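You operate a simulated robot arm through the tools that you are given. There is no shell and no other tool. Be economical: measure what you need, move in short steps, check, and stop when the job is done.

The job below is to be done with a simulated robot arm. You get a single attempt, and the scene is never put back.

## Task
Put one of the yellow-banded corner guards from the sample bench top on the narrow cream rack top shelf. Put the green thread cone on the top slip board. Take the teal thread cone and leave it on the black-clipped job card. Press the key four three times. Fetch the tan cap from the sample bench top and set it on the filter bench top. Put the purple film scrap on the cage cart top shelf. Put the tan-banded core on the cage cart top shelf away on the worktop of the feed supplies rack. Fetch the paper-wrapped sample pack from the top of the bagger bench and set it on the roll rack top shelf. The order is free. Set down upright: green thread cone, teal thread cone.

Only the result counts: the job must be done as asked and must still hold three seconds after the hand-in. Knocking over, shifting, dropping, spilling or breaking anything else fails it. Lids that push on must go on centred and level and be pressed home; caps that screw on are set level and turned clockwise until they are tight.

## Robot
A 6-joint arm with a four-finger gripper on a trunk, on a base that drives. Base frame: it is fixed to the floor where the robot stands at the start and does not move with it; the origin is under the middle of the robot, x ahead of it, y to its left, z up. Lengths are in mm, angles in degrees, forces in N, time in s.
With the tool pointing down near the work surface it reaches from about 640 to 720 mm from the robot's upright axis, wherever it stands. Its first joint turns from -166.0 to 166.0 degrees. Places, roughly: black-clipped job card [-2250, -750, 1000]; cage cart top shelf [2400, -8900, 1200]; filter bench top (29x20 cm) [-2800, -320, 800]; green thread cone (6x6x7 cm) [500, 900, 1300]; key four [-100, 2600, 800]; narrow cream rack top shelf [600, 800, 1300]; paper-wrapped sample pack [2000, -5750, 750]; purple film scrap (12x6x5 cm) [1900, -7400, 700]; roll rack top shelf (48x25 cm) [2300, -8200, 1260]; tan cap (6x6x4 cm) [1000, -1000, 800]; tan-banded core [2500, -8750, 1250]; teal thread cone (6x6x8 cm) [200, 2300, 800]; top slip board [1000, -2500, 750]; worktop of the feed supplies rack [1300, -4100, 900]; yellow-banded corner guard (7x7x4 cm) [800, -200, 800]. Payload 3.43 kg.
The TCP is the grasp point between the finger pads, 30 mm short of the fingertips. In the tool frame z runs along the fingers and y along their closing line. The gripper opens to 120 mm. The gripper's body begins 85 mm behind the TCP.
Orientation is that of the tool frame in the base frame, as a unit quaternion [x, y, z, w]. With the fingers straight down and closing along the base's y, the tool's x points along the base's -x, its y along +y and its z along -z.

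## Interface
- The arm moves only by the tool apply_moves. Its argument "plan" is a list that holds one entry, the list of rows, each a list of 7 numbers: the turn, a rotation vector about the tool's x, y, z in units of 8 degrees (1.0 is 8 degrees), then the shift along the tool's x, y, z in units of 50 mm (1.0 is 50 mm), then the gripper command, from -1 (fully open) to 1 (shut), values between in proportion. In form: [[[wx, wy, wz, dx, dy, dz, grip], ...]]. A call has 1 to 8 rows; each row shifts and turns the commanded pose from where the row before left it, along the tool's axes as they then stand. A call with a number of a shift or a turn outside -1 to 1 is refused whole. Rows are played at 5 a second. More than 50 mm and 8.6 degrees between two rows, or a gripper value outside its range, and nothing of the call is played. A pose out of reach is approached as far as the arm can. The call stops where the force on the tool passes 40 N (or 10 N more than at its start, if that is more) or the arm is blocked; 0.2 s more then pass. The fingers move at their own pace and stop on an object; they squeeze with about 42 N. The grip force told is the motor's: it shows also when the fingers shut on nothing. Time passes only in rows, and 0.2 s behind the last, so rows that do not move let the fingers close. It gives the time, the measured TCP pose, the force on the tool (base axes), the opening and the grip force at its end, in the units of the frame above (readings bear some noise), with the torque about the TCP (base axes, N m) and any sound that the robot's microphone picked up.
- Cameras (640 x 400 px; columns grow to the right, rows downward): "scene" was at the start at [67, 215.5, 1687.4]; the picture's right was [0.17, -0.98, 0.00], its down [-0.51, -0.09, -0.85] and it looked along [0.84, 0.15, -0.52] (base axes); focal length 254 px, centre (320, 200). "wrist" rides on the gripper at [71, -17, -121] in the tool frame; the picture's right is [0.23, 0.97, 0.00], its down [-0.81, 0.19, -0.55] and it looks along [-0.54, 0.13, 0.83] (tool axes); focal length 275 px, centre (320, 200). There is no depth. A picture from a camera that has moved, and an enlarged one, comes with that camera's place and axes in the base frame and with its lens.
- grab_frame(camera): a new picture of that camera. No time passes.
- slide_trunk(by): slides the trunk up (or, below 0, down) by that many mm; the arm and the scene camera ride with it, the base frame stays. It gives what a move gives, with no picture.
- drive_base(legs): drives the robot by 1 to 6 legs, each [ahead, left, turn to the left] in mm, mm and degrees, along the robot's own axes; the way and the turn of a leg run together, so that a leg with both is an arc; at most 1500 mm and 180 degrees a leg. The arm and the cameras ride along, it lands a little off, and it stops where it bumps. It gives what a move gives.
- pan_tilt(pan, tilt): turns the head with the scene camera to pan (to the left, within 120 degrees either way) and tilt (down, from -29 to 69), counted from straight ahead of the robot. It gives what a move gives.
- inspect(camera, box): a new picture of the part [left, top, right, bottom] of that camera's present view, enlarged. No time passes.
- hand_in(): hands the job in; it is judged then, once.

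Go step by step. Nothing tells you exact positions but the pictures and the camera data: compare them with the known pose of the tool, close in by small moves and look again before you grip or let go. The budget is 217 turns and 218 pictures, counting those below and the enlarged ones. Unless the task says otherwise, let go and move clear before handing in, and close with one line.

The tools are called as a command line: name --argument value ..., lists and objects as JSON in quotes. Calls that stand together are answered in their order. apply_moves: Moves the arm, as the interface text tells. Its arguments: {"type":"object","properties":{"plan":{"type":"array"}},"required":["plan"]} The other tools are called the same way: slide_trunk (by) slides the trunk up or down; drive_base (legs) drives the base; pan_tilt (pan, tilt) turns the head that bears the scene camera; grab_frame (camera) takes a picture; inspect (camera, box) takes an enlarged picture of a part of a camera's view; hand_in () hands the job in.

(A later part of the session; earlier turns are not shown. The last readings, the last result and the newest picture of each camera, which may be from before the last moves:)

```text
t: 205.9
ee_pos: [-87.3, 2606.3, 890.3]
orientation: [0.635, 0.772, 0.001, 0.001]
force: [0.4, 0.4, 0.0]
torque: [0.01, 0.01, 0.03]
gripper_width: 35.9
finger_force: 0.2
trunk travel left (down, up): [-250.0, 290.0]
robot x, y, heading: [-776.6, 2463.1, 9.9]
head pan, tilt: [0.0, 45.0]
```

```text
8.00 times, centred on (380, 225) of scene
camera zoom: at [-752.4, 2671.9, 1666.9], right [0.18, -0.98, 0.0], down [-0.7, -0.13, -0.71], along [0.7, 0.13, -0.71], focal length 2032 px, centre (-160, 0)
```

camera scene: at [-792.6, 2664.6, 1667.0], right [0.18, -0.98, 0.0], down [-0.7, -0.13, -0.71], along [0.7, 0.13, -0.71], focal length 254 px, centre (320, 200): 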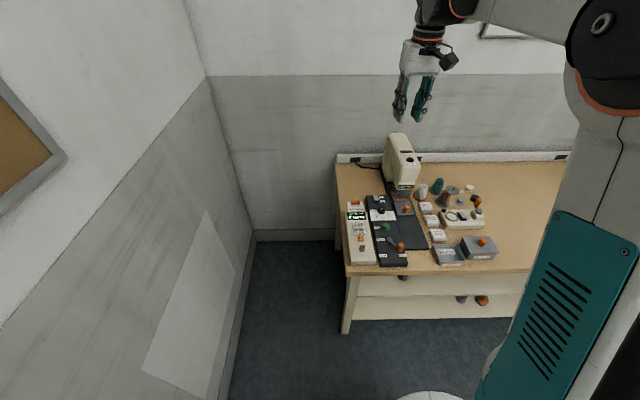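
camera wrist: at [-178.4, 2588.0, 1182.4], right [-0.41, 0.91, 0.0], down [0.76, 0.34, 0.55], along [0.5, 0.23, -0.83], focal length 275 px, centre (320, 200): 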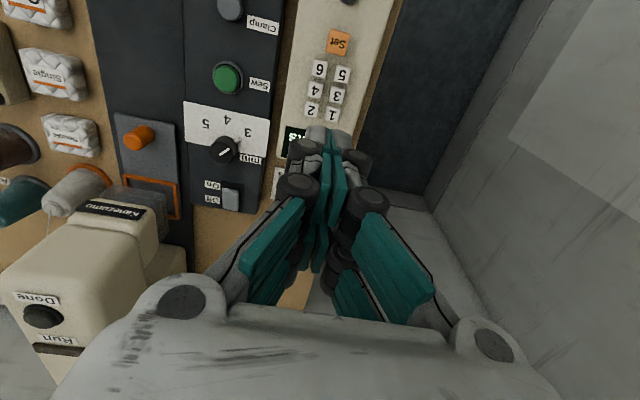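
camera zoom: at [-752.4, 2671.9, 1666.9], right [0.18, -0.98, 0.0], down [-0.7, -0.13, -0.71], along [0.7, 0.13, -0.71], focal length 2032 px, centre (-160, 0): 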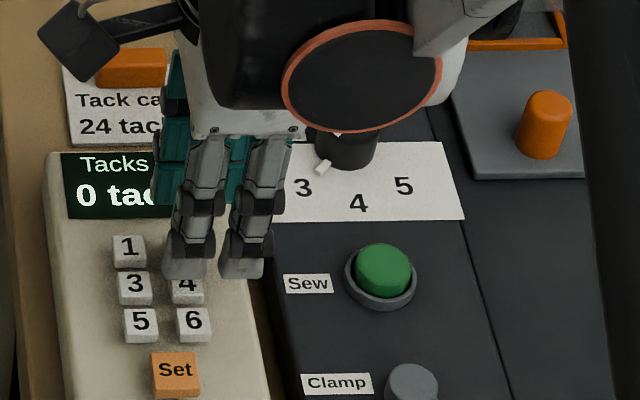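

Finger is right over key 4. Lower stepwise.

apply_moves --plan '[[[0, 0, 0, 0, 0, 0.1, 0.4], [0, 0, 0, 0, 0, 0.1, 0.4], [0, 0, 0, 0, 0, 0, 0.4]]]'

apply_moves --plan '[[[0, 0, 0, 0, 0, 0.06, 0.4], [0, 0, 0, 0, 0, 0, 0.4]]]'

apply_moves --plan '[[[0, 0, 0, 0, 0, 0.06, 0.4], [0, 0, 0, 0, 0, 0, 0.4]]]'

inspect --camera "wrist" --box '[220, 20, 420, 180]'

inspect --camera "scene" --box '[350, 200, 410, 250]'

```text
t: 206.7
ee_pos: [-87.5, 2608.1, 878.7]
orientation: [0.635, 0.772, 0.001, 0.0]
force: [0.5, -0.8, 0.4]
torque: [0.03, -0.01, 0.01]
gripper_width: 36.0
finger_force: 0.2
trunk travel left (down, up): [-250.0, 290.0]
robot x, y, heading: [-775.7, 2461.3, 10.1]
head pan, tilt: [0.0, 45.0]
```

```text
t: 207.3
ee_pos: [-86.6, 2606.7, 875.8]
orientation: [0.635, 0.772, 0.001, 0.0]
force: [0.9, -0.4, 1.8]
torque: [0.0, 0.0, 0.07]
gripper_width: 36.0
finger_force: 0.0
trunk travel left (down, up): [-250.0, 290.0]
robot x, y, heading: [-778.6, 2463.4, 10.2]
head pan, tilt: [0.0, 45.0]
heard: click
```

```text
t: 207.9
ee_pos: [-87.1, 2608.2, 873.6]
orientation: [0.636, 0.772, 0.001, 0.001]
force: [0.1, -0.4, 4.0]
torque: [0.01, 0.1, 0.01]
gripper_width: 36.2
finger_force: 0.1
trunk travel left (down, up): [-250.0, 290.0]
robot x, y, heading: [-773.2, 2463.8, 10.0]
head pan, tilt: [0.0, 45.0]
```

```text
2.50 times, centred on (320, 100) of wrist
camera zoom: at [-118.3, 2673.9, 993.5], right [0.91, 0.41, 0.0], down [0.34, -0.76, 0.55], along [0.23, -0.5, -0.83], focal length 688 px, centre (320, 450)
```

zoom: 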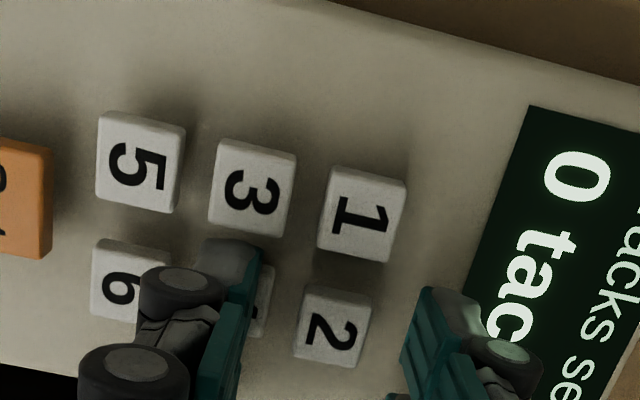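

```text
8.00 times, centred on (380, 225) of scene
camera zoom: at [-752.7, 2671.7, 1667.0], right [0.18, -0.98, 0.0], down [-0.7, -0.13, -0.71], along [0.7, 0.13, -0.71], focal length 2032 px, centre (-160, 0)
```

zoom: 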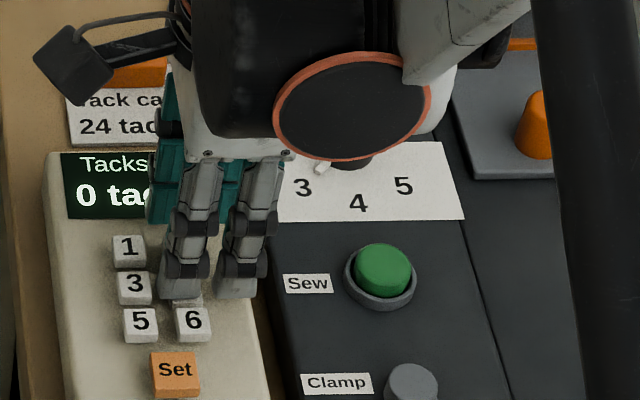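

A click was heard — key 4 pressed once. I raise to release and look at the display.

apply_moves --plan '[[[0, 0, 0, 0, 0, -0.3, 0.4], [0, 0, 0, 0, 0, 0, 0.4]]]'

inspect --camera "scene" --box '[350, 200, 410, 250]'

```text
t: 208.5
ee_pos: [-86.6, 2607.1, 889.2]
orientation: [0.636, 0.772, 0.001, 0.001]
force: [0.0, -0.7, 0.9]
torque: [0.0, 0.0, 0.0]
gripper_width: 35.9
finger_force: 0.1
trunk travel left (down, up): [-250.0, 290.0]
robot x, y, heading: [-775.3, 2466.1, 10.2]
head pan, tilt: [0.0, 45.0]
```

```text
8.00 times, centred on (380, 225) of scene
camera zoom: at [-752.5, 2671.9, 1666.9], right [0.18, -0.98, 0.0], down [-0.7, -0.13, -0.71], along [0.7, 0.13, -0.71], focal length 2032 px, centre (-160, 0)
```

zoom: 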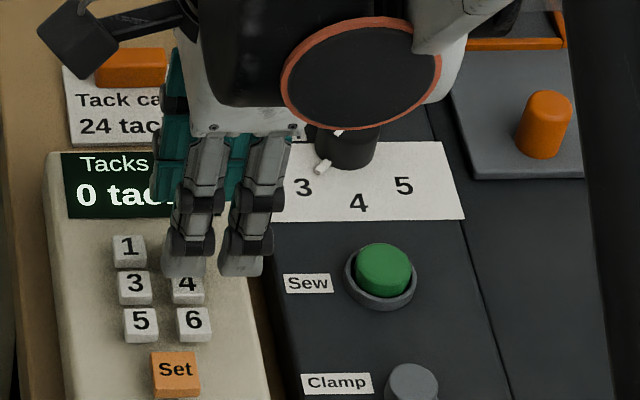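

apply_moves --plan '[[[0, 0, 0, 0, 0, 0.2, 0.4], [0, 0, 0, 0, 0, 0.06, 0.4], [0, 0, 0, 0, 0, 0.06, 0.4], [0, 0, 0, 0, 0, 0, 0.4], [0, 0, 0, 0, 0, -0.32, 0.4], [0, 0, 0, 0, 0, 0, 0.4]]]'

apply_moves --plan '[[[0, 0, 0, 0, 0, 0.2, 0.4], [0, 0, 0, 0, 0, 0.06, 0.4], [0, 0, 0, 0, 0, 0.06, 0.4], [0, 0, 0, 0, 0, 0, 0.4], [0, 0, 0, 0, 0, -0.32, 0.4], [0, 0, 0, 0, 0, 0, 0.4]]]'

```text
t: 209.9
ee_pos: [-88.0, 2606.5, 889.2]
orientation: [0.636, 0.772, 0.001, 0.0]
force: [-0.2, 0.3, -0.1]
torque: [-0.03, -0.01, 0.01]
gripper_width: 36.0
finger_force: 0.2
trunk travel left (down, up): [-250.0, 290.0]
robot x, y, heading: [-774.9, 2462.4, 10.2]
head pan, tilt: [0.0, 45.0]
heard: click
```

```text
t: 211.3
ee_pos: [-87.6, 2605.0, 889.1]
orientation: [0.636, 0.772, 0.001, 0.0]
force: [0.2, -0.1, 0.0]
torque: [-0.01, 0.01, 0.0]
gripper_width: 35.8
finger_force: 0.0
trunk travel left (down, up): [-250.0, 290.0]
robot x, y, heading: [-774.7, 2461.8, 10.4]
head pan, tilt: [0.0, 45.0]
heard: click
```

Three clicks in total. I raise and check the display.

apply_moves --plan '[[[0, 0, 0, 0, 0, -1, 0.4], [0, 0, 0, 0, 0, -1, 0.4], [0, 0, 0, 0, 0, -1, 0.4], [0, 0, 0, 0, 0, -1, 0.4], [0, 0, 0, 0, 0, -1, 0.4], [0, 0, 0, 0, 0, -1, 0.4], [0, 0, 0, 0, 0, -1, 0.4], [0, 0, 0, 0, 0, -1, 0.4]]]'

apply_moves --plan '[[[0, 0, -1, 0, 0, 0, -0.4], [0, 0, -1, 0, 0, 0, -0.4], [0, 0, -1, 0, 0, 0, -0.4], [0, 0, -1, 0, 0, 0, -0.4], [0, 0, -1, 0, 0, 0, -0.4], [0, 0, -1, 0, 0, 0, -0.4], [0, 0, -1, 0, 0, 0, -0.4], [0, 0, -1, 0, 0, 0, -0.4]]]'

inspect --camera "scene" --box '[330, 160, 490, 270]'

```text
t: 213.1
ee_pos: [-87.1, 2610.3, 1290.3]
orientation: [0.635, 0.773, 0.001, 0.0]
force: [-0.1, -0.3, -0.1]
torque: [-0.02, -0.02, -0.01]
gripper_width: 35.7
finger_force: 0.1
trunk travel left (down, up): [-250.0, 290.0]
robot x, y, heading: [-776.3, 2461.4, 10.2]
head pan, tilt: [0.0, 45.0]
```

```text
t: 214.9
ee_pos: [-88.8, 2607.0, 1288.5]
orientation: [0.129, 0.992, 0.0, 0.001]
force: [-0.1, -0.6, 0.0]
torque: [0.02, -0.02, -0.01]
gripper_width: 83.9
finger_force: 0.2
trunk travel left (down, up): [-250.0, 290.0]
robot x, y, heading: [-778.4, 2464.9, 10.1]
head pan, tilt: [0.0, 45.0]
```

```text
3.64 times, centred on (410, 215) of scene
camera zoom: at [-752.5, 2671.9, 1667.0], right [0.18, -0.98, 0.0], down [-0.7, -0.13, -0.71], along [0.7, 0.13, -0.71], focal length 924 px, centre (-7, 146)
```

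zoom: 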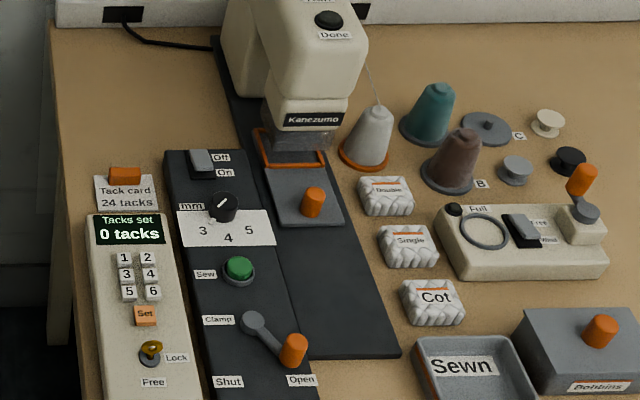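

The display stays at "0 tacks" (not set), but the three presses clicked. The teal cone sits on a flat disc at about (227,2259). I finish the yaw and drive there.

apply_moves --plan '[[[0, 0, -0.9, 0, 0, 0, -0.4], [0, 0, -0.9, 0, 0, 0, -0.4], [0, 0, -0.9, 0, 0, 0, -0.4], [0, 0, -0.5, 0, 0, 0, -0.4]]]'

drive_base --legs '[[0, -411, 0], [235, 0, 0]]'

grab_frame --camera "wrist"

grab_frame --camera "scene"

```text
t: 215.9
ee_pos: [-89.2, 2608.9, 1289.0]
orientation: [-0.094, 0.996, 0.0, 0.001]
force: [0.0, -0.7, 0.2]
torque: [-0.03, -0.03, 0.04]
gripper_width: 84.2
finger_force: 0.1
trunk travel left (down, up): [-250.0, 290.0]
robot x, y, heading: [-780.2, 2466.0, 10.3]
head pan, tilt: [0.0, 45.0]
```

```text
t: 219.8
ee_pos: [213.8, 2249.5, 1288.4]
orientation: [-0.095, 0.995, 0.0, 0.0]
force: [0.7, -0.6, 0.1]
torque: [-0.02, 0.07, 0.02]
gripper_width: 83.9
finger_force: 0.0
trunk travel left (down, up): [-250.0, 290.0]
robot x, y, heading: [-478.0, 2105.6, 10.3]
head pan, tilt: [0.0, 45.0]
```

```text
110 pictures are left
camera wrist: at [145.5, 2220.5, 1409.1], right [-0.41, 0.91, 0.0], down [0.76, 0.34, 0.55], along [0.5, 0.23, -0.83], focal length 275 px, centre (320, 200)
```

wrist: 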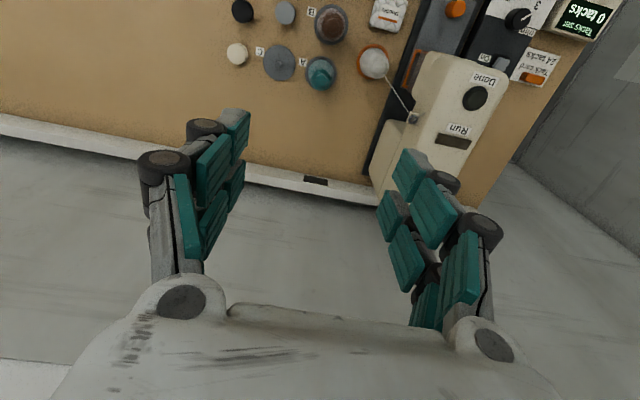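

```text
109 pictures are left
camera scene: at [-451.4, 2311.7, 1666.9], right [0.18, -0.98, 0.0], down [-0.7, -0.13, -0.71], along [0.69, 0.13, -0.71], focal length 254 px, centre (320, 200)
```

scene: 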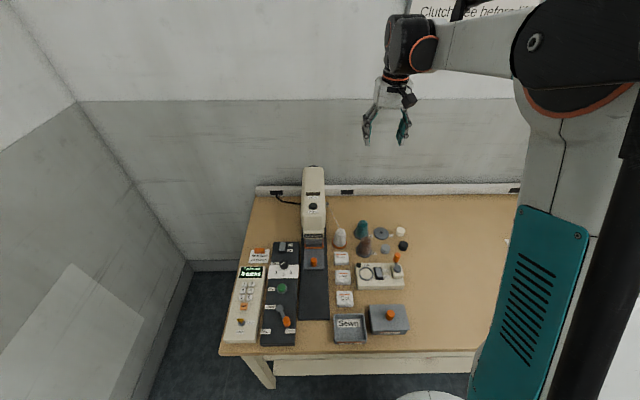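

apply_moves --plan '[[[0, 0, 0, -0.25, 0.15, 0.9, -0.4], [0, 0, 0, 0, 0, 1, -0.4], [0, 0, 0, 0, 0, 1, -0.4], [0, 0, 0, 0, 0, 1, -0.4], [0, 0, 0, 0, 0, 1, -0.4], [0, 0, 0, 0, 0, 1, -0.4], [0, 0, 0, 0, 0, 0.5, -0.4]]]'

grab_frame --camera "wrist"

inspect --camera "scene" --box '[300, 190, 430, 290]'

```text
t: 221.4
ee_pos: [225.0, 2260.1, 971.9]
orientation: [-0.095, 0.996, 0.0, 0.001]
force: [0.5, 0.0, -0.4]
torque: [-0.01, -0.04, 0.02]
gripper_width: 83.8
finger_force: 0.0
trunk travel left (down, up): [-250.0, 290.0]
robot x, y, heading: [-474.2, 2104.0, 10.6]
head pan, tilt: [0.0, 45.0]
```

```text
108 pictures are left
camera wrist: at [157.3, 2230.6, 1091.5], right [-0.41, 0.91, 0.0], down [0.76, 0.34, 0.55], along [0.51, 0.23, -0.83], focal length 275 px, centre (320, 200)
```

wrist: 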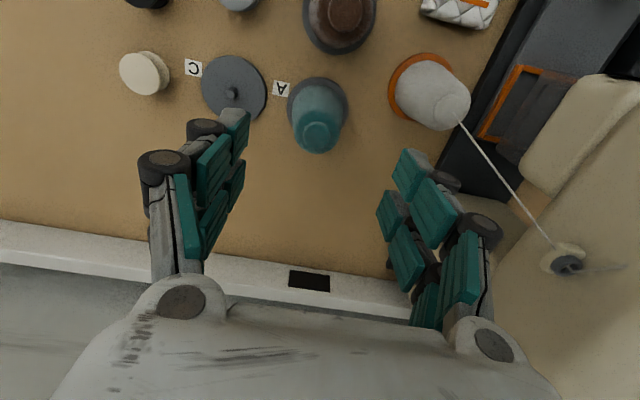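

```text
4.00 times, centred on (365, 240) of scene
camera zoom: at [-452.3, 2311.5, 1667.0], right [0.18, -0.98, 0.0], down [-0.7, -0.13, -0.71], along [0.69, 0.13, -0.71], focal length 1016 px, centre (140, 40)
```

zoom: 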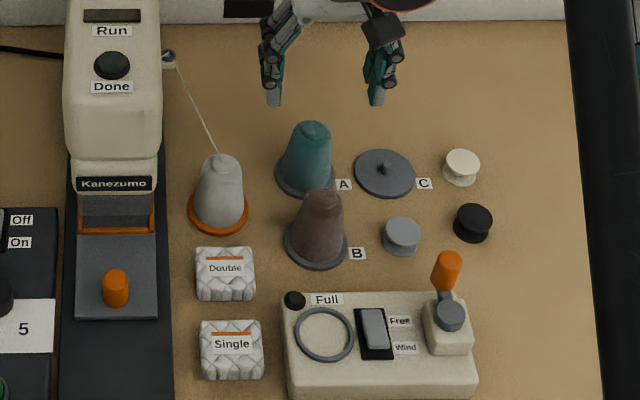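

apply_moves --plan '[[[0, 0, 0, -0.06, -0.04, 0.8, -0.3], [0, 0, 0, 0, 0, 0.8, -0.3], [0, 0, 0, 0, 0, 0.5, -0.3]]]'

grab_frame --camera "wrist"

inspect --camera "scene" --box '[310, 190, 420, 270]'

```text
t: 222.2
ee_pos: [227.4, 2261.5, 866.1]
orientation: [-0.095, 0.995, 0.0, 0.001]
force: [-0.5, 0.0, -0.6]
torque: [0.0, 0.01, 0.02]
gripper_width: 77.7
finger_force: 0.0
trunk travel left (down, up): [-250.0, 290.0]
robot x, y, heading: [-474.3, 2105.2, 10.4]
head pan, tilt: [0.0, 45.0]
```

```text
106 pictures are left
camera wrist: at [159.3, 2231.3, 986.0], right [-0.41, 0.91, 0.0], down [0.76, 0.34, 0.55], along [0.51, 0.23, -0.83], focal length 275 px, centre (320, 200)
```

wrist: 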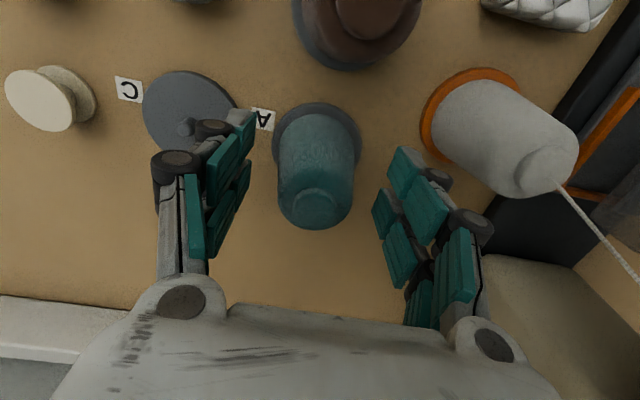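

```text
5.00 times, centred on (365, 230) of scene
camera zoom: at [-452.6, 2311.5, 1666.9], right [0.18, -0.98, 0.0], down [-0.7, -0.13, -0.71], along [0.69, 0.13, -0.71], focal length 1270 px, centre (95, 50)
```

zoom: 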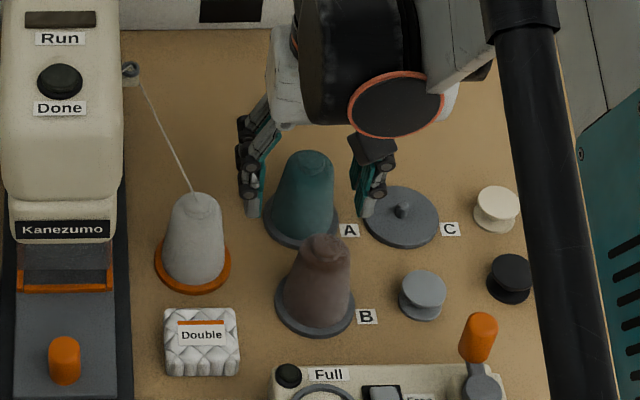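

apply_moves --plan '[[[0, 0, 0, 0, -0.04, 0.26, -0.3], [0, 0, 0, 0, 0, 0, 1], [0, 0, 0, 0, 0, 0, 1], [0, 0, 0, 0, 0, 0, 1]]]'

inspect --camera "scene" --box '[310, 190, 420, 270]'

```text
t: 223.2
ee_pos: [225.9, 2258.2, 852.7]
orientation: [-0.095, 0.996, 0.0, 0.0]
force: [-1.8, 0.9, 2.5]
torque: [-0.06, 0.03, -0.04]
gripper_width: 48.1
finger_force: 42.3
trunk travel left (down, up): [-250.0, 290.0]
robot x, y, heading: [-475.6, 2107.0, 10.5]
head pan, tilt: [0.0, 45.0]
```

```text
5.00 times, centred on (365, 230) of scene
camera zoom: at [-452.9, 2311.5, 1667.0], right [0.18, -0.98, 0.0], down [-0.7, -0.13, -0.71], along [0.7, 0.13, -0.71], focal length 1270 px, centre (95, 50)
```

zoom: 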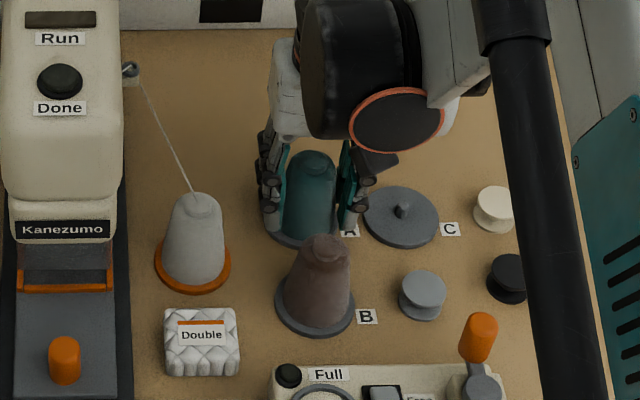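

Gripped (48 mm). Lift straight up off the peg.

apply_moves --plan '[[[0, 0, 0, 0, 0, -0.4, 1], [0, 0, 0, 0, 0, -0.8, 1], [0, 0, 0, 0, 0, -1, 1], [0, 0, 0, 0, 0, -1, 1], [0, 0, 0, 0, 0, -1, 1], [0, 0, 0, 0, 0, -1, 1], [0, 0, 0, 0, 0, -1, 1], [0, 0, 0, 0, 0, -1, 1]]]'

inspect --camera "scene" --box '[310, 100, 450, 270]'

grab_frame --camera "wrist"

```text
t: 225.0
ee_pos: [225.6, 2260.2, 1210.4]
orientation: [-0.095, 0.995, 0.001, 0.001]
force: [-0.1, -0.8, -0.9]
torque: [0.02, 0.01, 0.0]
gripper_width: 48.1
finger_force: 41.9
trunk travel left (down, up): [-250.0, 290.0]
robot x, y, heading: [-476.9, 2100.8, 10.5]
head pan, tilt: [0.0, 45.0]
```

```text
2.35 times, centred on (380, 185) of scene
camera zoom: at [-453.1, 2311.3, 1667.0], right [0.18, -0.98, 0.0], down [-0.69, -0.13, -0.71], along [0.7, 0.13, -0.71], focal length 598 px, centre (179, 235)
```

zoom: 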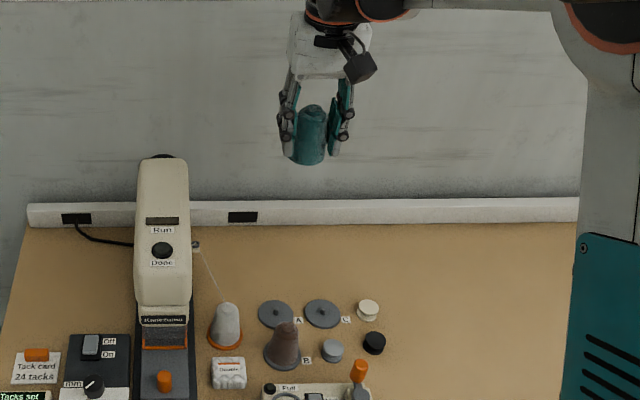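

```text
102 pictures are left
camera wrist: at [158.3, 2230.1, 1331.2], right [-0.41, 0.91, 0.0], down [0.76, 0.34, 0.55], along [0.51, 0.23, -0.83], focal length 275 px, centre (320, 200)
```

wrist: 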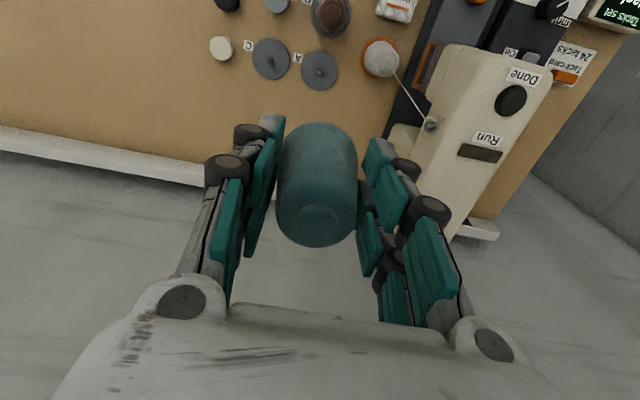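

Teal cone held (bottom ≈46 mm below TCP). Raise and travel down the aisle toward the console's south side.

apply_moves --plan '[[[0, 0, 0, 0, 0, -1, 1], [0, 0, 0, 0, 0, -1, 1], [0, 0, 0, 0, 0, -1, 1]]]'

drive_base --legs '[[-500, 0, 0], [0, -1500, 0], [0, -1500, 0], [0, -800, 0]]'

drive_base --legs '[[0, 0, 165], [1000, 0, 0]]'

pan_tilt --pan -30 --tilt 25

grab_frame --camera "scene"

```text
t: 225.8
ee_pos: [226.7, 2258.6, 1363.6]
orientation: [-0.095, 0.996, 0.0, 0.001]
force: [0.2, -0.5, -0.3]
torque: [-0.01, 0.01, -0.03]
gripper_width: 47.7
finger_force: 42.3
trunk travel left (down, up): [-250.0, 290.0]
robot x, y, heading: [-475.6, 2101.1, 10.4]
head pan, tilt: [0.0, 45.0]
```

```text
t: 246.9
ee_pos: [484.3, -1579.0, 1363.6]
orientation: [-0.116, 0.993, 0.0, 0.001]
force: [0.6, -0.3, -1.2]
torque: [0.07, 0.03, -0.02]
gripper_width: 47.8
finger_force: 42.0
trunk travel left (down, up): [-250.0, 290.0]
robot x, y, heading: [-209.5, -1762.6, 13.0]
head pan, tilt: [0.0, 45.0]
```

```text
t: 258.9
ee_pos: [-1919.2, -1794.2, 1364.0]
orientation: [1.0, 0.006, -0.002, 0.0]
force: [0.1, 0.6, -0.6]
torque: [0.04, -0.04, 0.01]
gripper_width: 47.6
finger_force: 42.0
trunk travel left (down, up): [-250.0, 290.0]
robot x, y, heading: [-1203.1, -1769.3, -179.8]
head pan, tilt: [0.0, 45.0]
```

```text
t: 259.8
ee_pos: [-1919.2, -1793.5, 1362.8]
orientation: [1.0, 0.007, -0.001, 0.001]
force: [-0.5, -0.5, -1.5]
torque: [-0.03, -0.01, -0.03]
gripper_width: 47.6
finger_force: 42.2
trunk travel left (down, up): [-250.0, 290.0]
robot x, y, heading: [-1198.5, -1763.3, -179.7]
head pan, tilt: [-30.0, 25.0]
```

```text
101 pictures are left
camera scene: at [-1262.4, -1920.9, 1697.5], right [0.49, 0.87, 0.0], down [0.37, -0.21, -0.91], along [-0.79, 0.45, -0.42], focal length 254 px, centre (320, 200)
```

scene: 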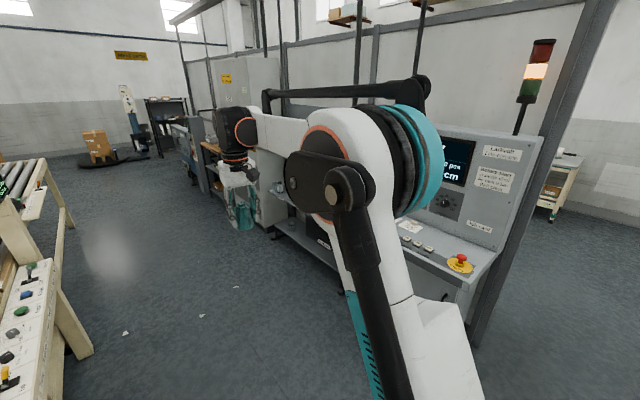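

drive_base --legs '[[900, 0, 0], [0, 0, -80]]'

pan_tilt --pan 10 --tilt 35

grab_frame --camera "scene"

grab_frame --camera "wrist"

```text
t: 267.9
ee_pos: [-2244.8, -1069.4, 1363.3]
orientation: [0.772, -0.635, 0.0, 0.0]
force: [-0.5, 0.3, -0.9]
torque: [-0.01, -0.02, 0.01]
gripper_width: 47.3
finger_force: 41.9
trunk travel left (down, up): [-250.0, 290.0]
robot x, y, heading: [-2085.2, -1771.9, 100.6]
head pan, tilt: [-30.0, 25.0]
```

```text
t: 268.9
ee_pos: [-2244.8, -1069.0, 1363.0]
orientation: [0.772, -0.635, -0.001, 0.0]
force: [-0.3, 0.3, -1.1]
torque: [0.0, 0.01, 0.01]
gripper_width: 47.2
finger_force: 42.3
trunk travel left (down, up): [-250.0, 290.0]
robot x, y, heading: [-2087.1, -1771.2, 100.7]
head pan, tilt: [10.0, 35.0]
```

```text
100 pictures are left
camera scene: at [-2311.9, -1745.3, 1681.8], right [0.94, 0.35, 0.0], down [0.2, -0.54, -0.82], along [-0.29, 0.77, -0.57], focal length 254 px, centre (320, 200)
```

scene: 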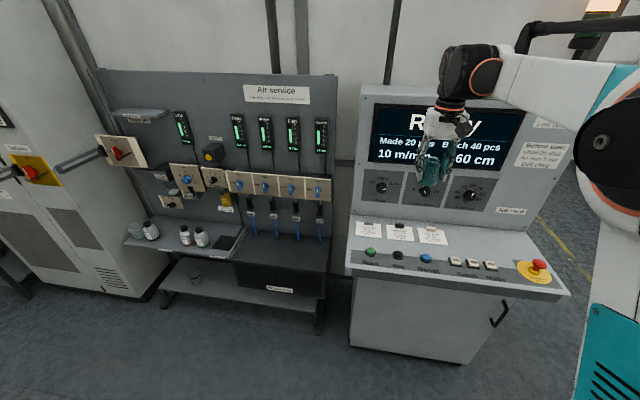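

```text
99 pictures are left
camera wrist: at [-2214.3, -1136.3, 1483.5], right [-0.91, -0.41, 0.0], down [-0.35, 0.76, 0.55], along [-0.23, 0.5, -0.83], focal length 275 px, centre (320, 200)
```

wrist: 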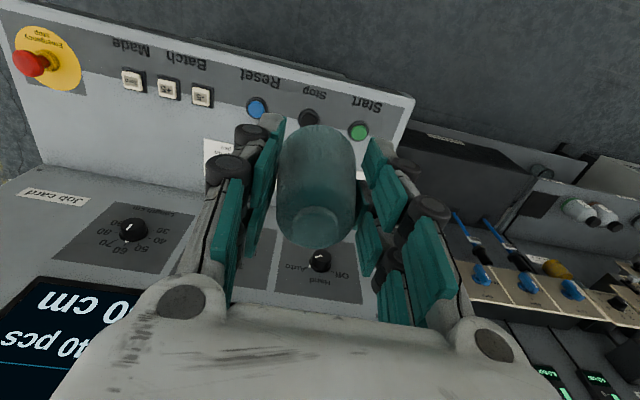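

inspect --camera "scene" --box '[340, 200, 500, 280]'

```text
4.00 times, centred on (420, 240) of scene
camera zoom: at [-2311.9, -1745.3, 1681.8], right [0.94, 0.35, 0.0], down [0.2, -0.54, -0.82], along [-0.29, 0.77, -0.57], focal length 1016 px, centre (-80, 40)
```

zoom: 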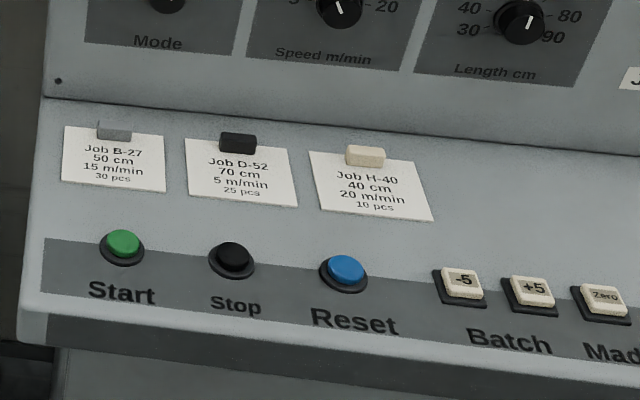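

Job D-52's card has the black clip (middle card), at about (-2274,-848, ~920). I retract slightly and drive closer.

apply_moves --plan '[[[0, 0, 0, 0.7, 0, 0, 1]]]'

drive_base --legs '[[225, 12, 0]]'

grab_frame --camera "scene"

grab_frame --camera "wrist"

```text
t: 269.4
ee_pos: [-2238.8, -1103.6, 1363.9]
orientation: [0.773, -0.635, -0.001, 0.0]
force: [0.4, -0.8, -1.6]
torque: [0.03, 0.01, -0.02]
gripper_width: 47.2
finger_force: 42.6
trunk travel left (down, up): [-250.0, 290.0]
robot x, y, heading: [-2088.0, -1770.6, 100.8]
head pan, tilt: [10.0, 35.0]
```

```text
t: 271.1
ee_pos: [-2292.1, -881.7, 1362.7]
orientation: [0.772, -0.636, 0.0, 0.0]
force: [-0.2, 1.1, -1.7]
torque: [-0.09, -0.02, -0.03]
gripper_width: 47.2
finger_force: 42.0
trunk travel left (down, up): [-250.0, 290.0]
robot x, y, heading: [-2141.4, -1548.9, 100.4]
head pan, tilt: [10.0, 35.0]
```

```text
97 pictures are left
camera scene: at [-2366.1, -1524.3, 1681.6], right [0.94, 0.35, 0.0], down [0.2, -0.54, -0.82], along [-0.29, 0.77, -0.57], focal length 254 px, centre (320, 200)
```

scene: 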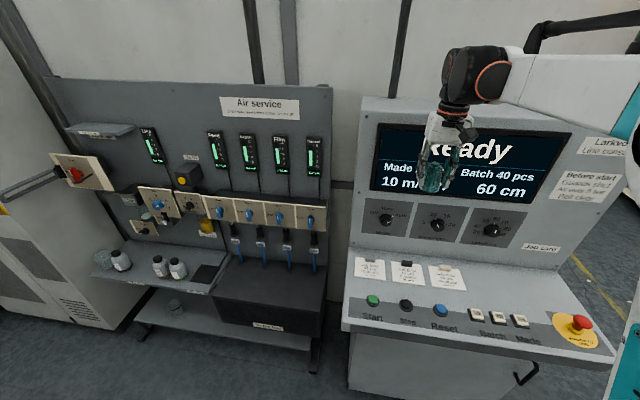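

```text
96 pictures are left
camera wrist: at [-2261.6, -948.2, 1482.4], right [-0.91, -0.41, 0.0], down [-0.34, 0.76, 0.55], along [-0.23, 0.5, -0.83], focal length 275 px, centre (320, 200)
```

wrist: 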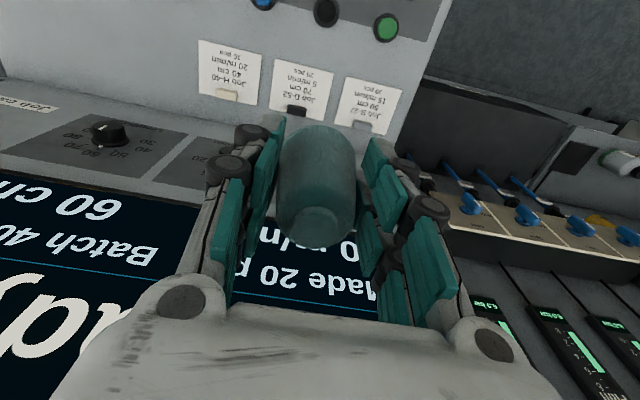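

Card D-52 triangulates to (-2280,-832, 920). Drive 35 mm closer, align and lower.

drive_base --legs '[[35, 0, 0]]'

apply_moves --plan '[[[0, 0, 0, -0.1, -0.4, 0.8, 1], [0, 0, 0, 0, 0, 1, 1], [0, 0, 0, 0, 0, 1, 1], [0, 0, 0, 0, 0, 1, 1], [0, 0, 0, 0, 0, 1, 1]]]'

grab_frame --camera "wrist"

grab_frame --camera "scene"

```text
t: 271.9
ee_pos: [-2299.7, -845.2, 1361.2]
orientation: [0.772, -0.635, -0.001, 0.0]
force: [-0.2, 0.9, -1.7]
torque: [-0.05, -0.02, -0.04]
gripper_width: 47.7
finger_force: 42.2
trunk travel left (down, up): [-250.0, 290.0]
robot x, y, heading: [-2144.6, -1515.5, 100.6]
head pan, tilt: [10.0, 35.0]
```

```text
t: 273.1
ee_pos: [-2277.1, -838.8, 1120.5]
orientation: [0.772, -0.635, 0.0, -0.001]
force: [0.0, 0.2, -1.0]
torque: [-0.01, -0.03, 0.01]
gripper_width: 47.5
finger_force: 42.2
trunk travel left (down, up): [-250.0, 290.0]
robot x, y, heading: [-2148.7, -1518.3, 100.8]
head pan, tilt: [10.0, 35.0]
```

```text
95 pictures are left
camera wrist: at [-2247.9, -905.9, 1239.7], right [-0.91, -0.41, 0.0], down [-0.34, 0.76, 0.55], along [-0.23, 0.5, -0.83], focal length 275 px, centre (320, 200)
```

wrist: 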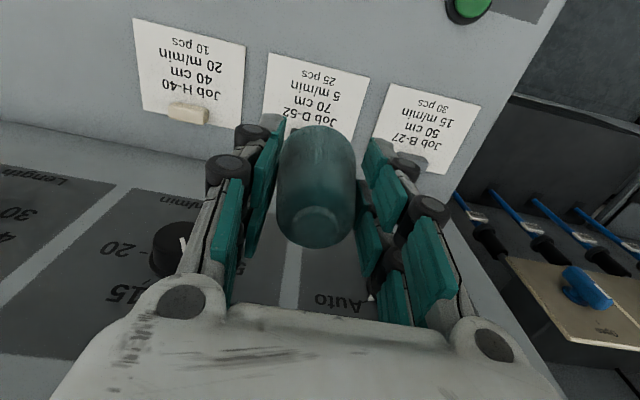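

```text
94 pictures are left
camera scene: at [-2372.6, -1490.5, 1681.6], right [0.94, 0.35, 0.0], down [0.2, -0.54, -0.82], along [-0.29, 0.77, -0.57], focal length 254 px, centre (320, 200)
```

scene: 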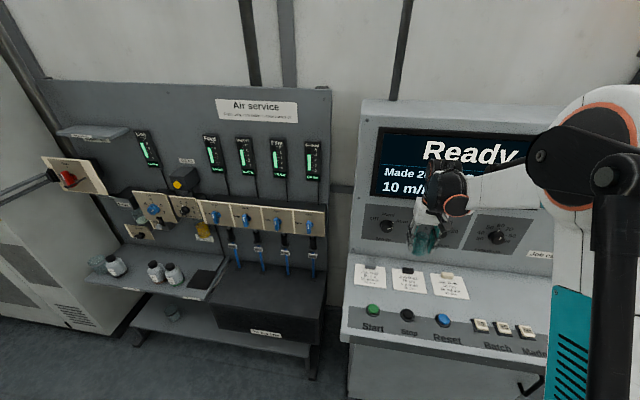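

apply_moves --plan '[[[0, 0, 0, 0, -0.08, 0.9, 1], [0, 0, 0, 0, 0, 0.9, 1], [0, 0, 0, 0, 0, 0.6, 1], [0, 0, 0, 0, 0, 0.2, 1]]]'

grab_frame --camera "wrist"

inspect --camera "scene" --box '[350, 200, 480, 310]'

```text
t: 274.1
ee_pos: [-2275.3, -836.7, 990.5]
orientation: [0.773, -0.635, -0.001, -0.001]
force: [0.5, 1.0, -1.3]
torque: [-0.06, 0.02, 0.01]
gripper_width: 47.2
finger_force: 42.3
trunk travel left (down, up): [-250.0, 290.0]
robot x, y, heading: [-2145.3, -1519.7, 101.1]
head pan, tilt: [10.0, 35.0]
```

```text
93 pictures are left
camera wrist: at [-2245.0, -904.2, 1111.9], right [-0.91, -0.41, 0.0], down [-0.34, 0.76, 0.55], along [-0.23, 0.5, -0.83], focal length 275 px, centre (320, 200)
```

wrist: 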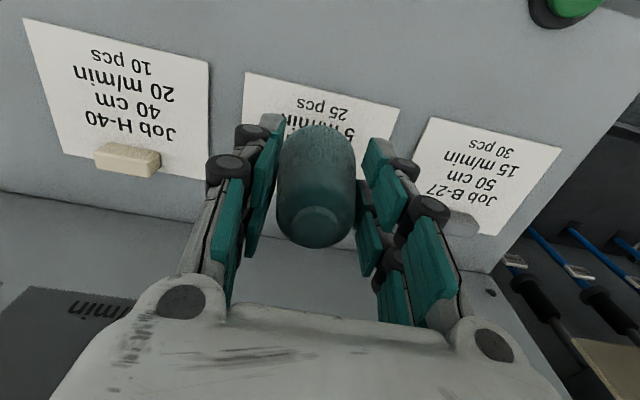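

```text
3.64 times, centred on (415, 255) of scene
camera zoom: at [-2372.4, -1490.7, 1681.8], right [0.94, 0.35, 0.0], down [0.2, -0.54, -0.82], along [-0.29, 0.77, -0.57], focal length 924 px, centre (-26, 0)
```

zoom: 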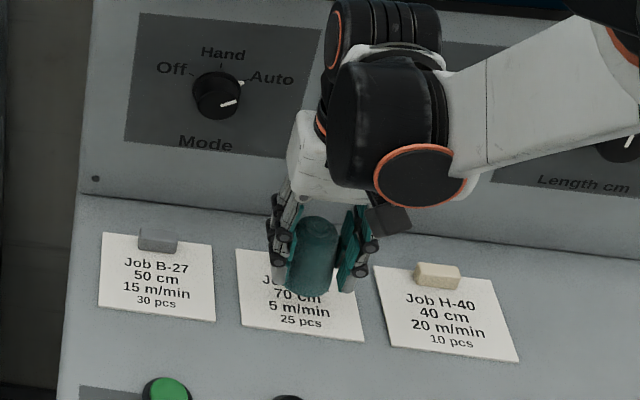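

apply_moves --plan '[[[0, 0, 0, 0, 0, 0.1, 1], [0, 0, 0, 0, 0, 0.1, 1], [0, 0, 0, 0, 0, 0.06, 1], [0, 0, 0, 0, 0, 0, 1]]]'

apply_moves --plan '[[[0, 0, 0, 0, 0, 0.06, 1], [0, 0, 0, 0, 0, 0.06, 1], [0, 0, 0, 0, 0, 0, 1]]]'

inspect --camera "scene" --box '[370, 230, 450, 300]'

```text
t: 275.1
ee_pos: [-2274.2, -838.8, 979.9]
orientation: [0.772, -0.635, 0.0, -0.001]
force: [0.4, -0.2, -0.5]
torque: [0.01, 0.0, 0.0]
gripper_width: 47.3
finger_force: 41.7
trunk travel left (down, up): [-250.0, 290.0]
robot x, y, heading: [-2148.7, -1515.5, 100.7]
head pan, tilt: [10.0, 35.0]
```

```text
t: 275.9
ee_pos: [-2275.2, -837.3, 973.5]
orientation: [0.772, -0.636, 0.0, 0.0]
force: [0.7, -0.8, -1.4]
torque: [0.0, -0.01, 0.02]
gripper_width: 47.4
finger_force: 42.4
trunk travel left (down, up): [-250.0, 290.0]
robot x, y, heading: [-2149.1, -1513.6, 100.6]
head pan, tilt: [10.0, 35.0]
```

```text
5.71 times, centred on (410, 265) of scene
camera zoom: at [-2372.3, -1491.2, 1681.8], right [0.94, 0.35, 0.0], down [0.2, -0.54, -0.82], along [-0.29, 0.77, -0.57], focal length 1452 px, centre (-194, -171)
```

zoom: 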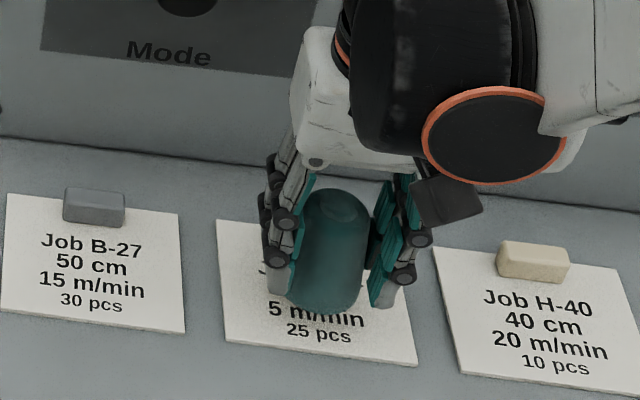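

apply_moves --plan '[[[0, 0, 0, 0, 0, 0.06, 1], [0, 0, 0, 0, 0, 0.06, 1], [0, 0, 0, 0, 0, 0, 1]]]'

apply_moves --plan '[[[0, 0, 0, 0, 0, 0.06, 1], [0, 0, 0, 0, 0, 0, 1]]]'

inspect --camera "scene" --box '[370, 230, 450, 300]'

```text
t: 276.7
ee_pos: [-2276.8, -839.3, 967.0]
orientation: [0.772, -0.636, -0.001, -0.001]
force: [0.9, -0.4, -2.2]
torque: [-0.01, -0.02, -0.02]
gripper_width: 47.2
finger_force: 42.3
trunk travel left (down, up): [-250.0, 290.0]
robot x, y, heading: [-2149.1, -1517.6, 100.7]
head pan, tilt: [10.0, 35.0]
```

```text
t: 277.3
ee_pos: [-2278.1, -837.7, 963.9]
orientation: [0.772, -0.636, -0.001, -0.001]
force: [0.5, 0.0, -0.4]
torque: [0.0, 0.03, -0.01]
gripper_width: 47.3
finger_force: 42.1
trunk travel left (down, up): [-250.0, 290.0]
robot x, y, heading: [-2148.0, -1513.7, 100.7]
head pan, tilt: [10.0, 35.0]
```

```text
5.71 times, centred on (410, 265) of scene
camera zoom: at [-2372.4, -1491.2, 1681.8], right [0.94, 0.35, 0.0], down [0.2, -0.54, -0.82], along [-0.29, 0.77, -0.57], focal length 1452 px, centre (-194, -171)
```

zoom: 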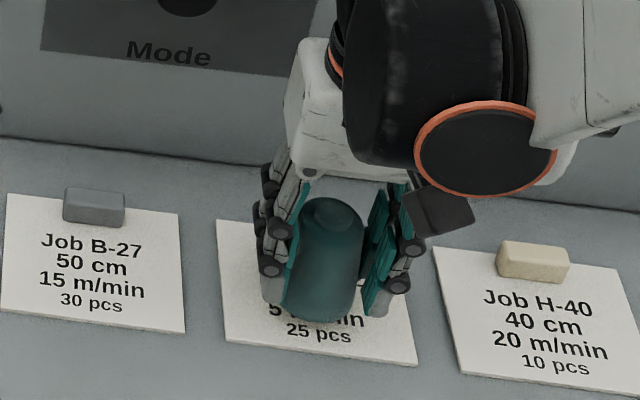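

apply_moves --plan '[[[0, 0, 0, -0.1, 0, 0.06, 1], [0, 0, 0, 0, 0, 0.06, 1], [0, 0, 0, 0, 0, 0, 1]]]'

apply_moves --plan '[[[0, 0, 0, 0, 0, 0.06, 1], [0, 0, 0, 0, 0, 0, 1]]]'

apply_moves --plan '[[[0, 0, 0, 0, 0, 0.06, 1], [0, 0, 0, 0, 0, 0, 1]]]'

inspect --camera "scene" --box '[370, 230, 450, 300]'

```text
t: 278.1
ee_pos: [-2277.7, -832.1, 957.9]
orientation: [0.772, -0.636, -0.001, -0.001]
force: [-0.3, -0.4, -1.5]
torque: [0.0, 0.03, 0.03]
gripper_width: 47.2
finger_force: 42.1
trunk travel left (down, up): [-250.0, 290.0]
robot x, y, heading: [-2146.3, -1513.6, 100.6]
head pan, tilt: [10.0, 35.0]
```

```text
t: 278.7
ee_pos: [-2277.4, -832.0, 955.3]
orientation: [0.772, -0.635, -0.001, -0.001]
force: [-0.9, 0.2, -2.2]
torque: [-0.03, 0.03, 0.01]
gripper_width: 47.2
finger_force: 42.5
trunk travel left (down, up): [-250.0, 290.0]
robot x, y, heading: [-2146.1, -1516.4, 100.8]
head pan, tilt: [10.0, 35.0]
```

```text
t: 279.3
ee_pos: [-2277.9, -832.7, 954.1]
orientation: [0.772, -0.635, -0.001, -0.001]
force: [-0.4, 4.0, 14.4]
torque: [0.23, -0.12, -0.01]
gripper_width: 47.2
finger_force: 41.9
trunk travel left (down, up): [-250.0, 290.0]
robot x, y, heading: [-2145.5, -1512.3, 100.6]
head pan, tilt: [10.0, 35.0]
```

```text
5.71 times, centred on (410, 265) of scene
camera zoom: at [-2372.1, -1492.2, 1682.0], right [0.94, 0.35, 0.0], down [0.2, -0.54, -0.82], along [-0.29, 0.77, -0.57], focal length 1452 px, centre (-194, -171)
```

zoom: 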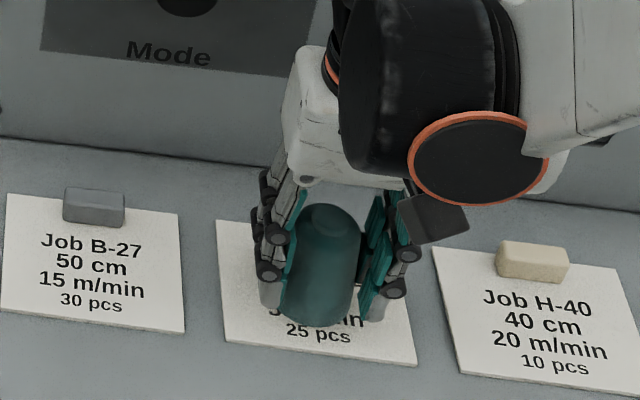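

Contact. Release and lift.

apply_moves --plan '[[[0, 0, 0, 0, 0, 0, 0.1], [0, 0, 0, 0, 0, 0, -0.35], [0, 0, 0, 0, 0, 0, -0.35], [0, 0, 0, 0, 0, -0.5, -0.35], [0, 0, 0, 0, 0, -1, -0.35], [0, 0, 0, 0, 0, -1, -0.35], [0, 0, 0, 0, 0, -1, -0.35], [0, 0, 0, 0, 0, -1, -0.35]]]'

inspect --camera "scene" --box '[370, 230, 450, 300]'

apply_moves --plan '[[[0, 0, 0, 0.3, 0, -0.9, -0.35], [0, 0, 0, 0.3, 0, -0.9, -0.35], [0, 0, 0, 0.3, 0, -0.9, -0.35], [0, 0, 0, 0.3, 0, -0.9, -0.35]]]'

```text
t: 281.1
ee_pos: [-2272.8, -833.3, 1176.8]
orientation: [0.772, -0.636, 0.0, -0.001]
force: [0.3, -0.8, -0.2]
torque: [0.01, 0.02, 0.05]
gripper_width: 80.9
finger_force: 0.2
trunk travel left (down, up): [-250.0, 290.0]
robot x, y, heading: [-2148.9, -1517.6, 100.8]
head pan, tilt: [10.0, 35.0]
```

```text
5.71 times, centred on (410, 265) of scene
camera zoom: at [-2372.1, -1492.2, 1681.9], right [0.94, 0.35, 0.0], down [0.2, -0.54, -0.82], along [-0.29, 0.77, -0.57], focal length 1452 px, centre (-194, -171)
```

zoom: 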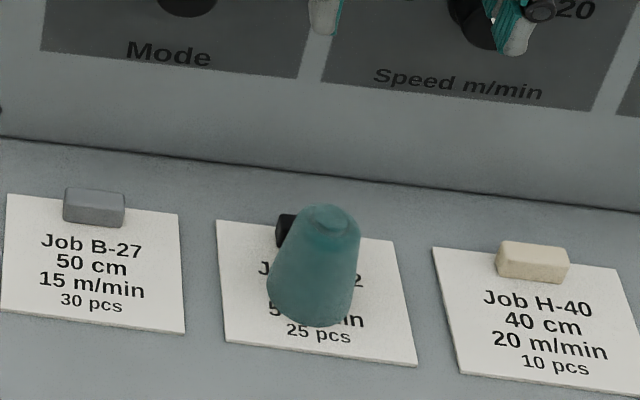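

```text
t: 282.1
ee_pos: [-2266.4, -896.4, 1358.0]
orientation: [0.772, -0.636, 0.0, -0.001]
force: [0.6, -0.3, 0.0]
torque: [0.01, 0.04, -0.02]
gripper_width: 81.0
finger_force: 0.1
trunk travel left (down, up): [-250.0, 290.0]
robot x, y, heading: [-2147.0, -1516.0, 100.7]
head pan, tilt: [10.0, 35.0]
```

The teal cone stands upright on the black-clipped card. Now the southern jobs: I leave the console, face the wall side and strafe down the aisle along the yellow line.

drive_base --legs '[[-250, 0, 0], [0, -1500, 0], [0, 0, -89], [250, 0, 0], [0, -1500, 0]]'

pan_tilt --pan -60 --tilt 22

grab_frame --camera "scene"

```text
t: 303.4
ee_pos: [453.0, -2887.2, 1356.9]
orientation: [-0.076, 0.997, 0.0, 0.002]
force: [-0.5, 0.0, -0.5]
torque: [-0.01, 0.01, -0.02]
gripper_width: 80.9
finger_force: 0.1
trunk travel left (down, up): [-250.0, 290.0]
robot x, y, heading: [-175.3, -2981.7, 8.6]
head pan, tilt: [10.0, 35.0]
```

```text
t: 304.8
ee_pos: [453.0, -2886.1, 1357.4]
orientation: [-0.077, 0.997, 0.0, 0.0]
force: [0.2, 0.8, 0.3]
torque: [0.01, 0.01, 0.0]
gripper_width: 80.9
finger_force: 0.1
trunk travel left (down, up): [-250.0, 290.0]
robot x, y, heading: [-174.7, -2978.7, 8.3]
head pan, tilt: [-60.0, 22.0]
```

```text
87 pictures are left
camera scene: at [-167.4, -2860.3, 1702.4], right [-0.78, -0.62, 0.0], down [-0.23, 0.29, -0.93], along [0.58, -0.73, -0.37], focal length 254 px, centre (320, 200)
```

scene: 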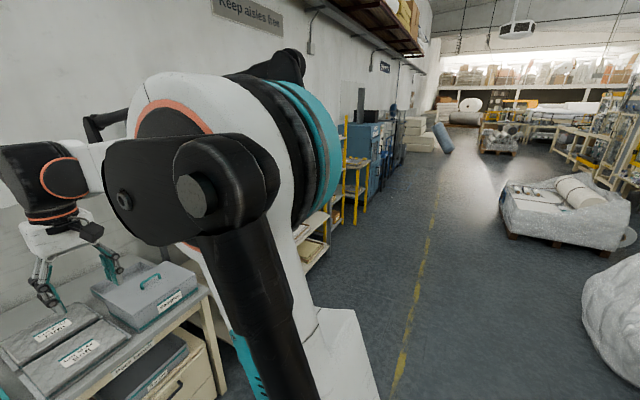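

drive_base --legs '[[0, -1500, 3.5], [0, -1250, 0]]'

pan_tilt --pan -10 --tilt 28

grab_frame --camera "scene"

```text
t: 318.0
ee_pos: [1026.0, -5488.0, 1357.8]
orientation: [-0.118, 0.993, 0.001, 0.001]
force: [-0.7, 0.4, 0.7]
torque: [0.04, -0.01, -0.01]
gripper_width: 81.1
finger_force: 0.1
trunk travel left (down, up): [-250.0, 290.0]
robot x, y, heading: [407.8, -5638.4, 13.3]
head pan, tilt: [-60.0, 22.0]
```

```text
t: 319.2
ee_pos: [1026.6, -5487.0, 1357.4]
orientation: [-0.118, 0.993, 0.0, 0.001]
force: [-0.7, 0.0, -0.9]
torque: [0.0, -0.02, 0.02]
gripper_width: 81.2
finger_force: 0.0
trunk travel left (down, up): [-250.0, 290.0]
robot x, y, heading: [410.3, -5639.1, 13.5]
head pan, tilt: [-10.0, 28.0]
```

```text
86 pictures are left
camera scene: at [434.4, -5441.1, 1692.7], right [0.06, -1.0, 0.0], down [-0.47, -0.03, -0.88], along [0.88, 0.05, -0.47], focal length 254 px, centre (320, 200)
```

scene: 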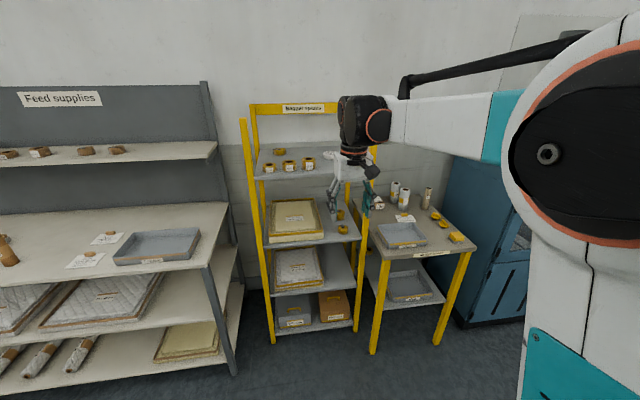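

inspect --camera "scene" --box '[350, 170, 490, 270]'

inspect --camera "scene" --box '[0, 180, 240, 290]'

```text
4.00 times, centred on (420, 220) of scene
camera zoom: at [434.4, -5441.1, 1692.7], right [0.06, -1.0, 0.0], down [-0.47, -0.03, -0.88], along [0.88, 0.05, -0.47], focal length 1016 px, centre (-80, 120)
```

zoom: 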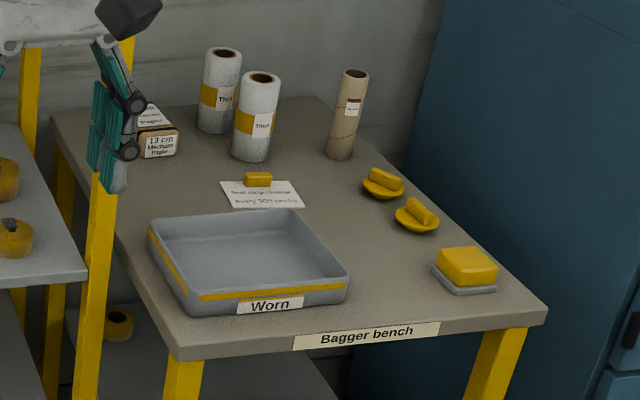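

```text
2.67 times, centred on (120, 235) of scene
camera zoom: at [434.4, -5441.1, 1692.7], right [0.06, -1.0, 0.0], down [-0.47, -0.03, -0.88], along [0.88, 0.05, -0.47], focal length 677 px, centre (853, 107)
```

zoom: 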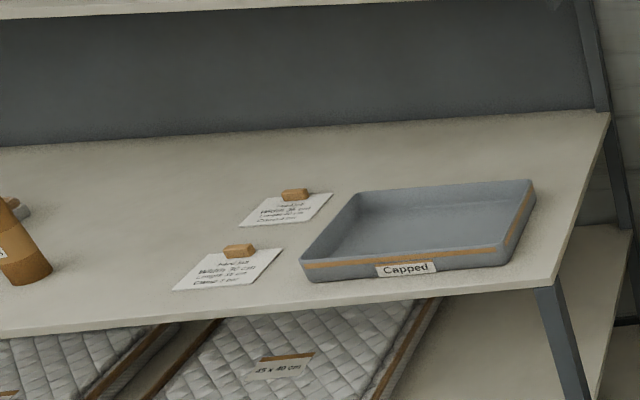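

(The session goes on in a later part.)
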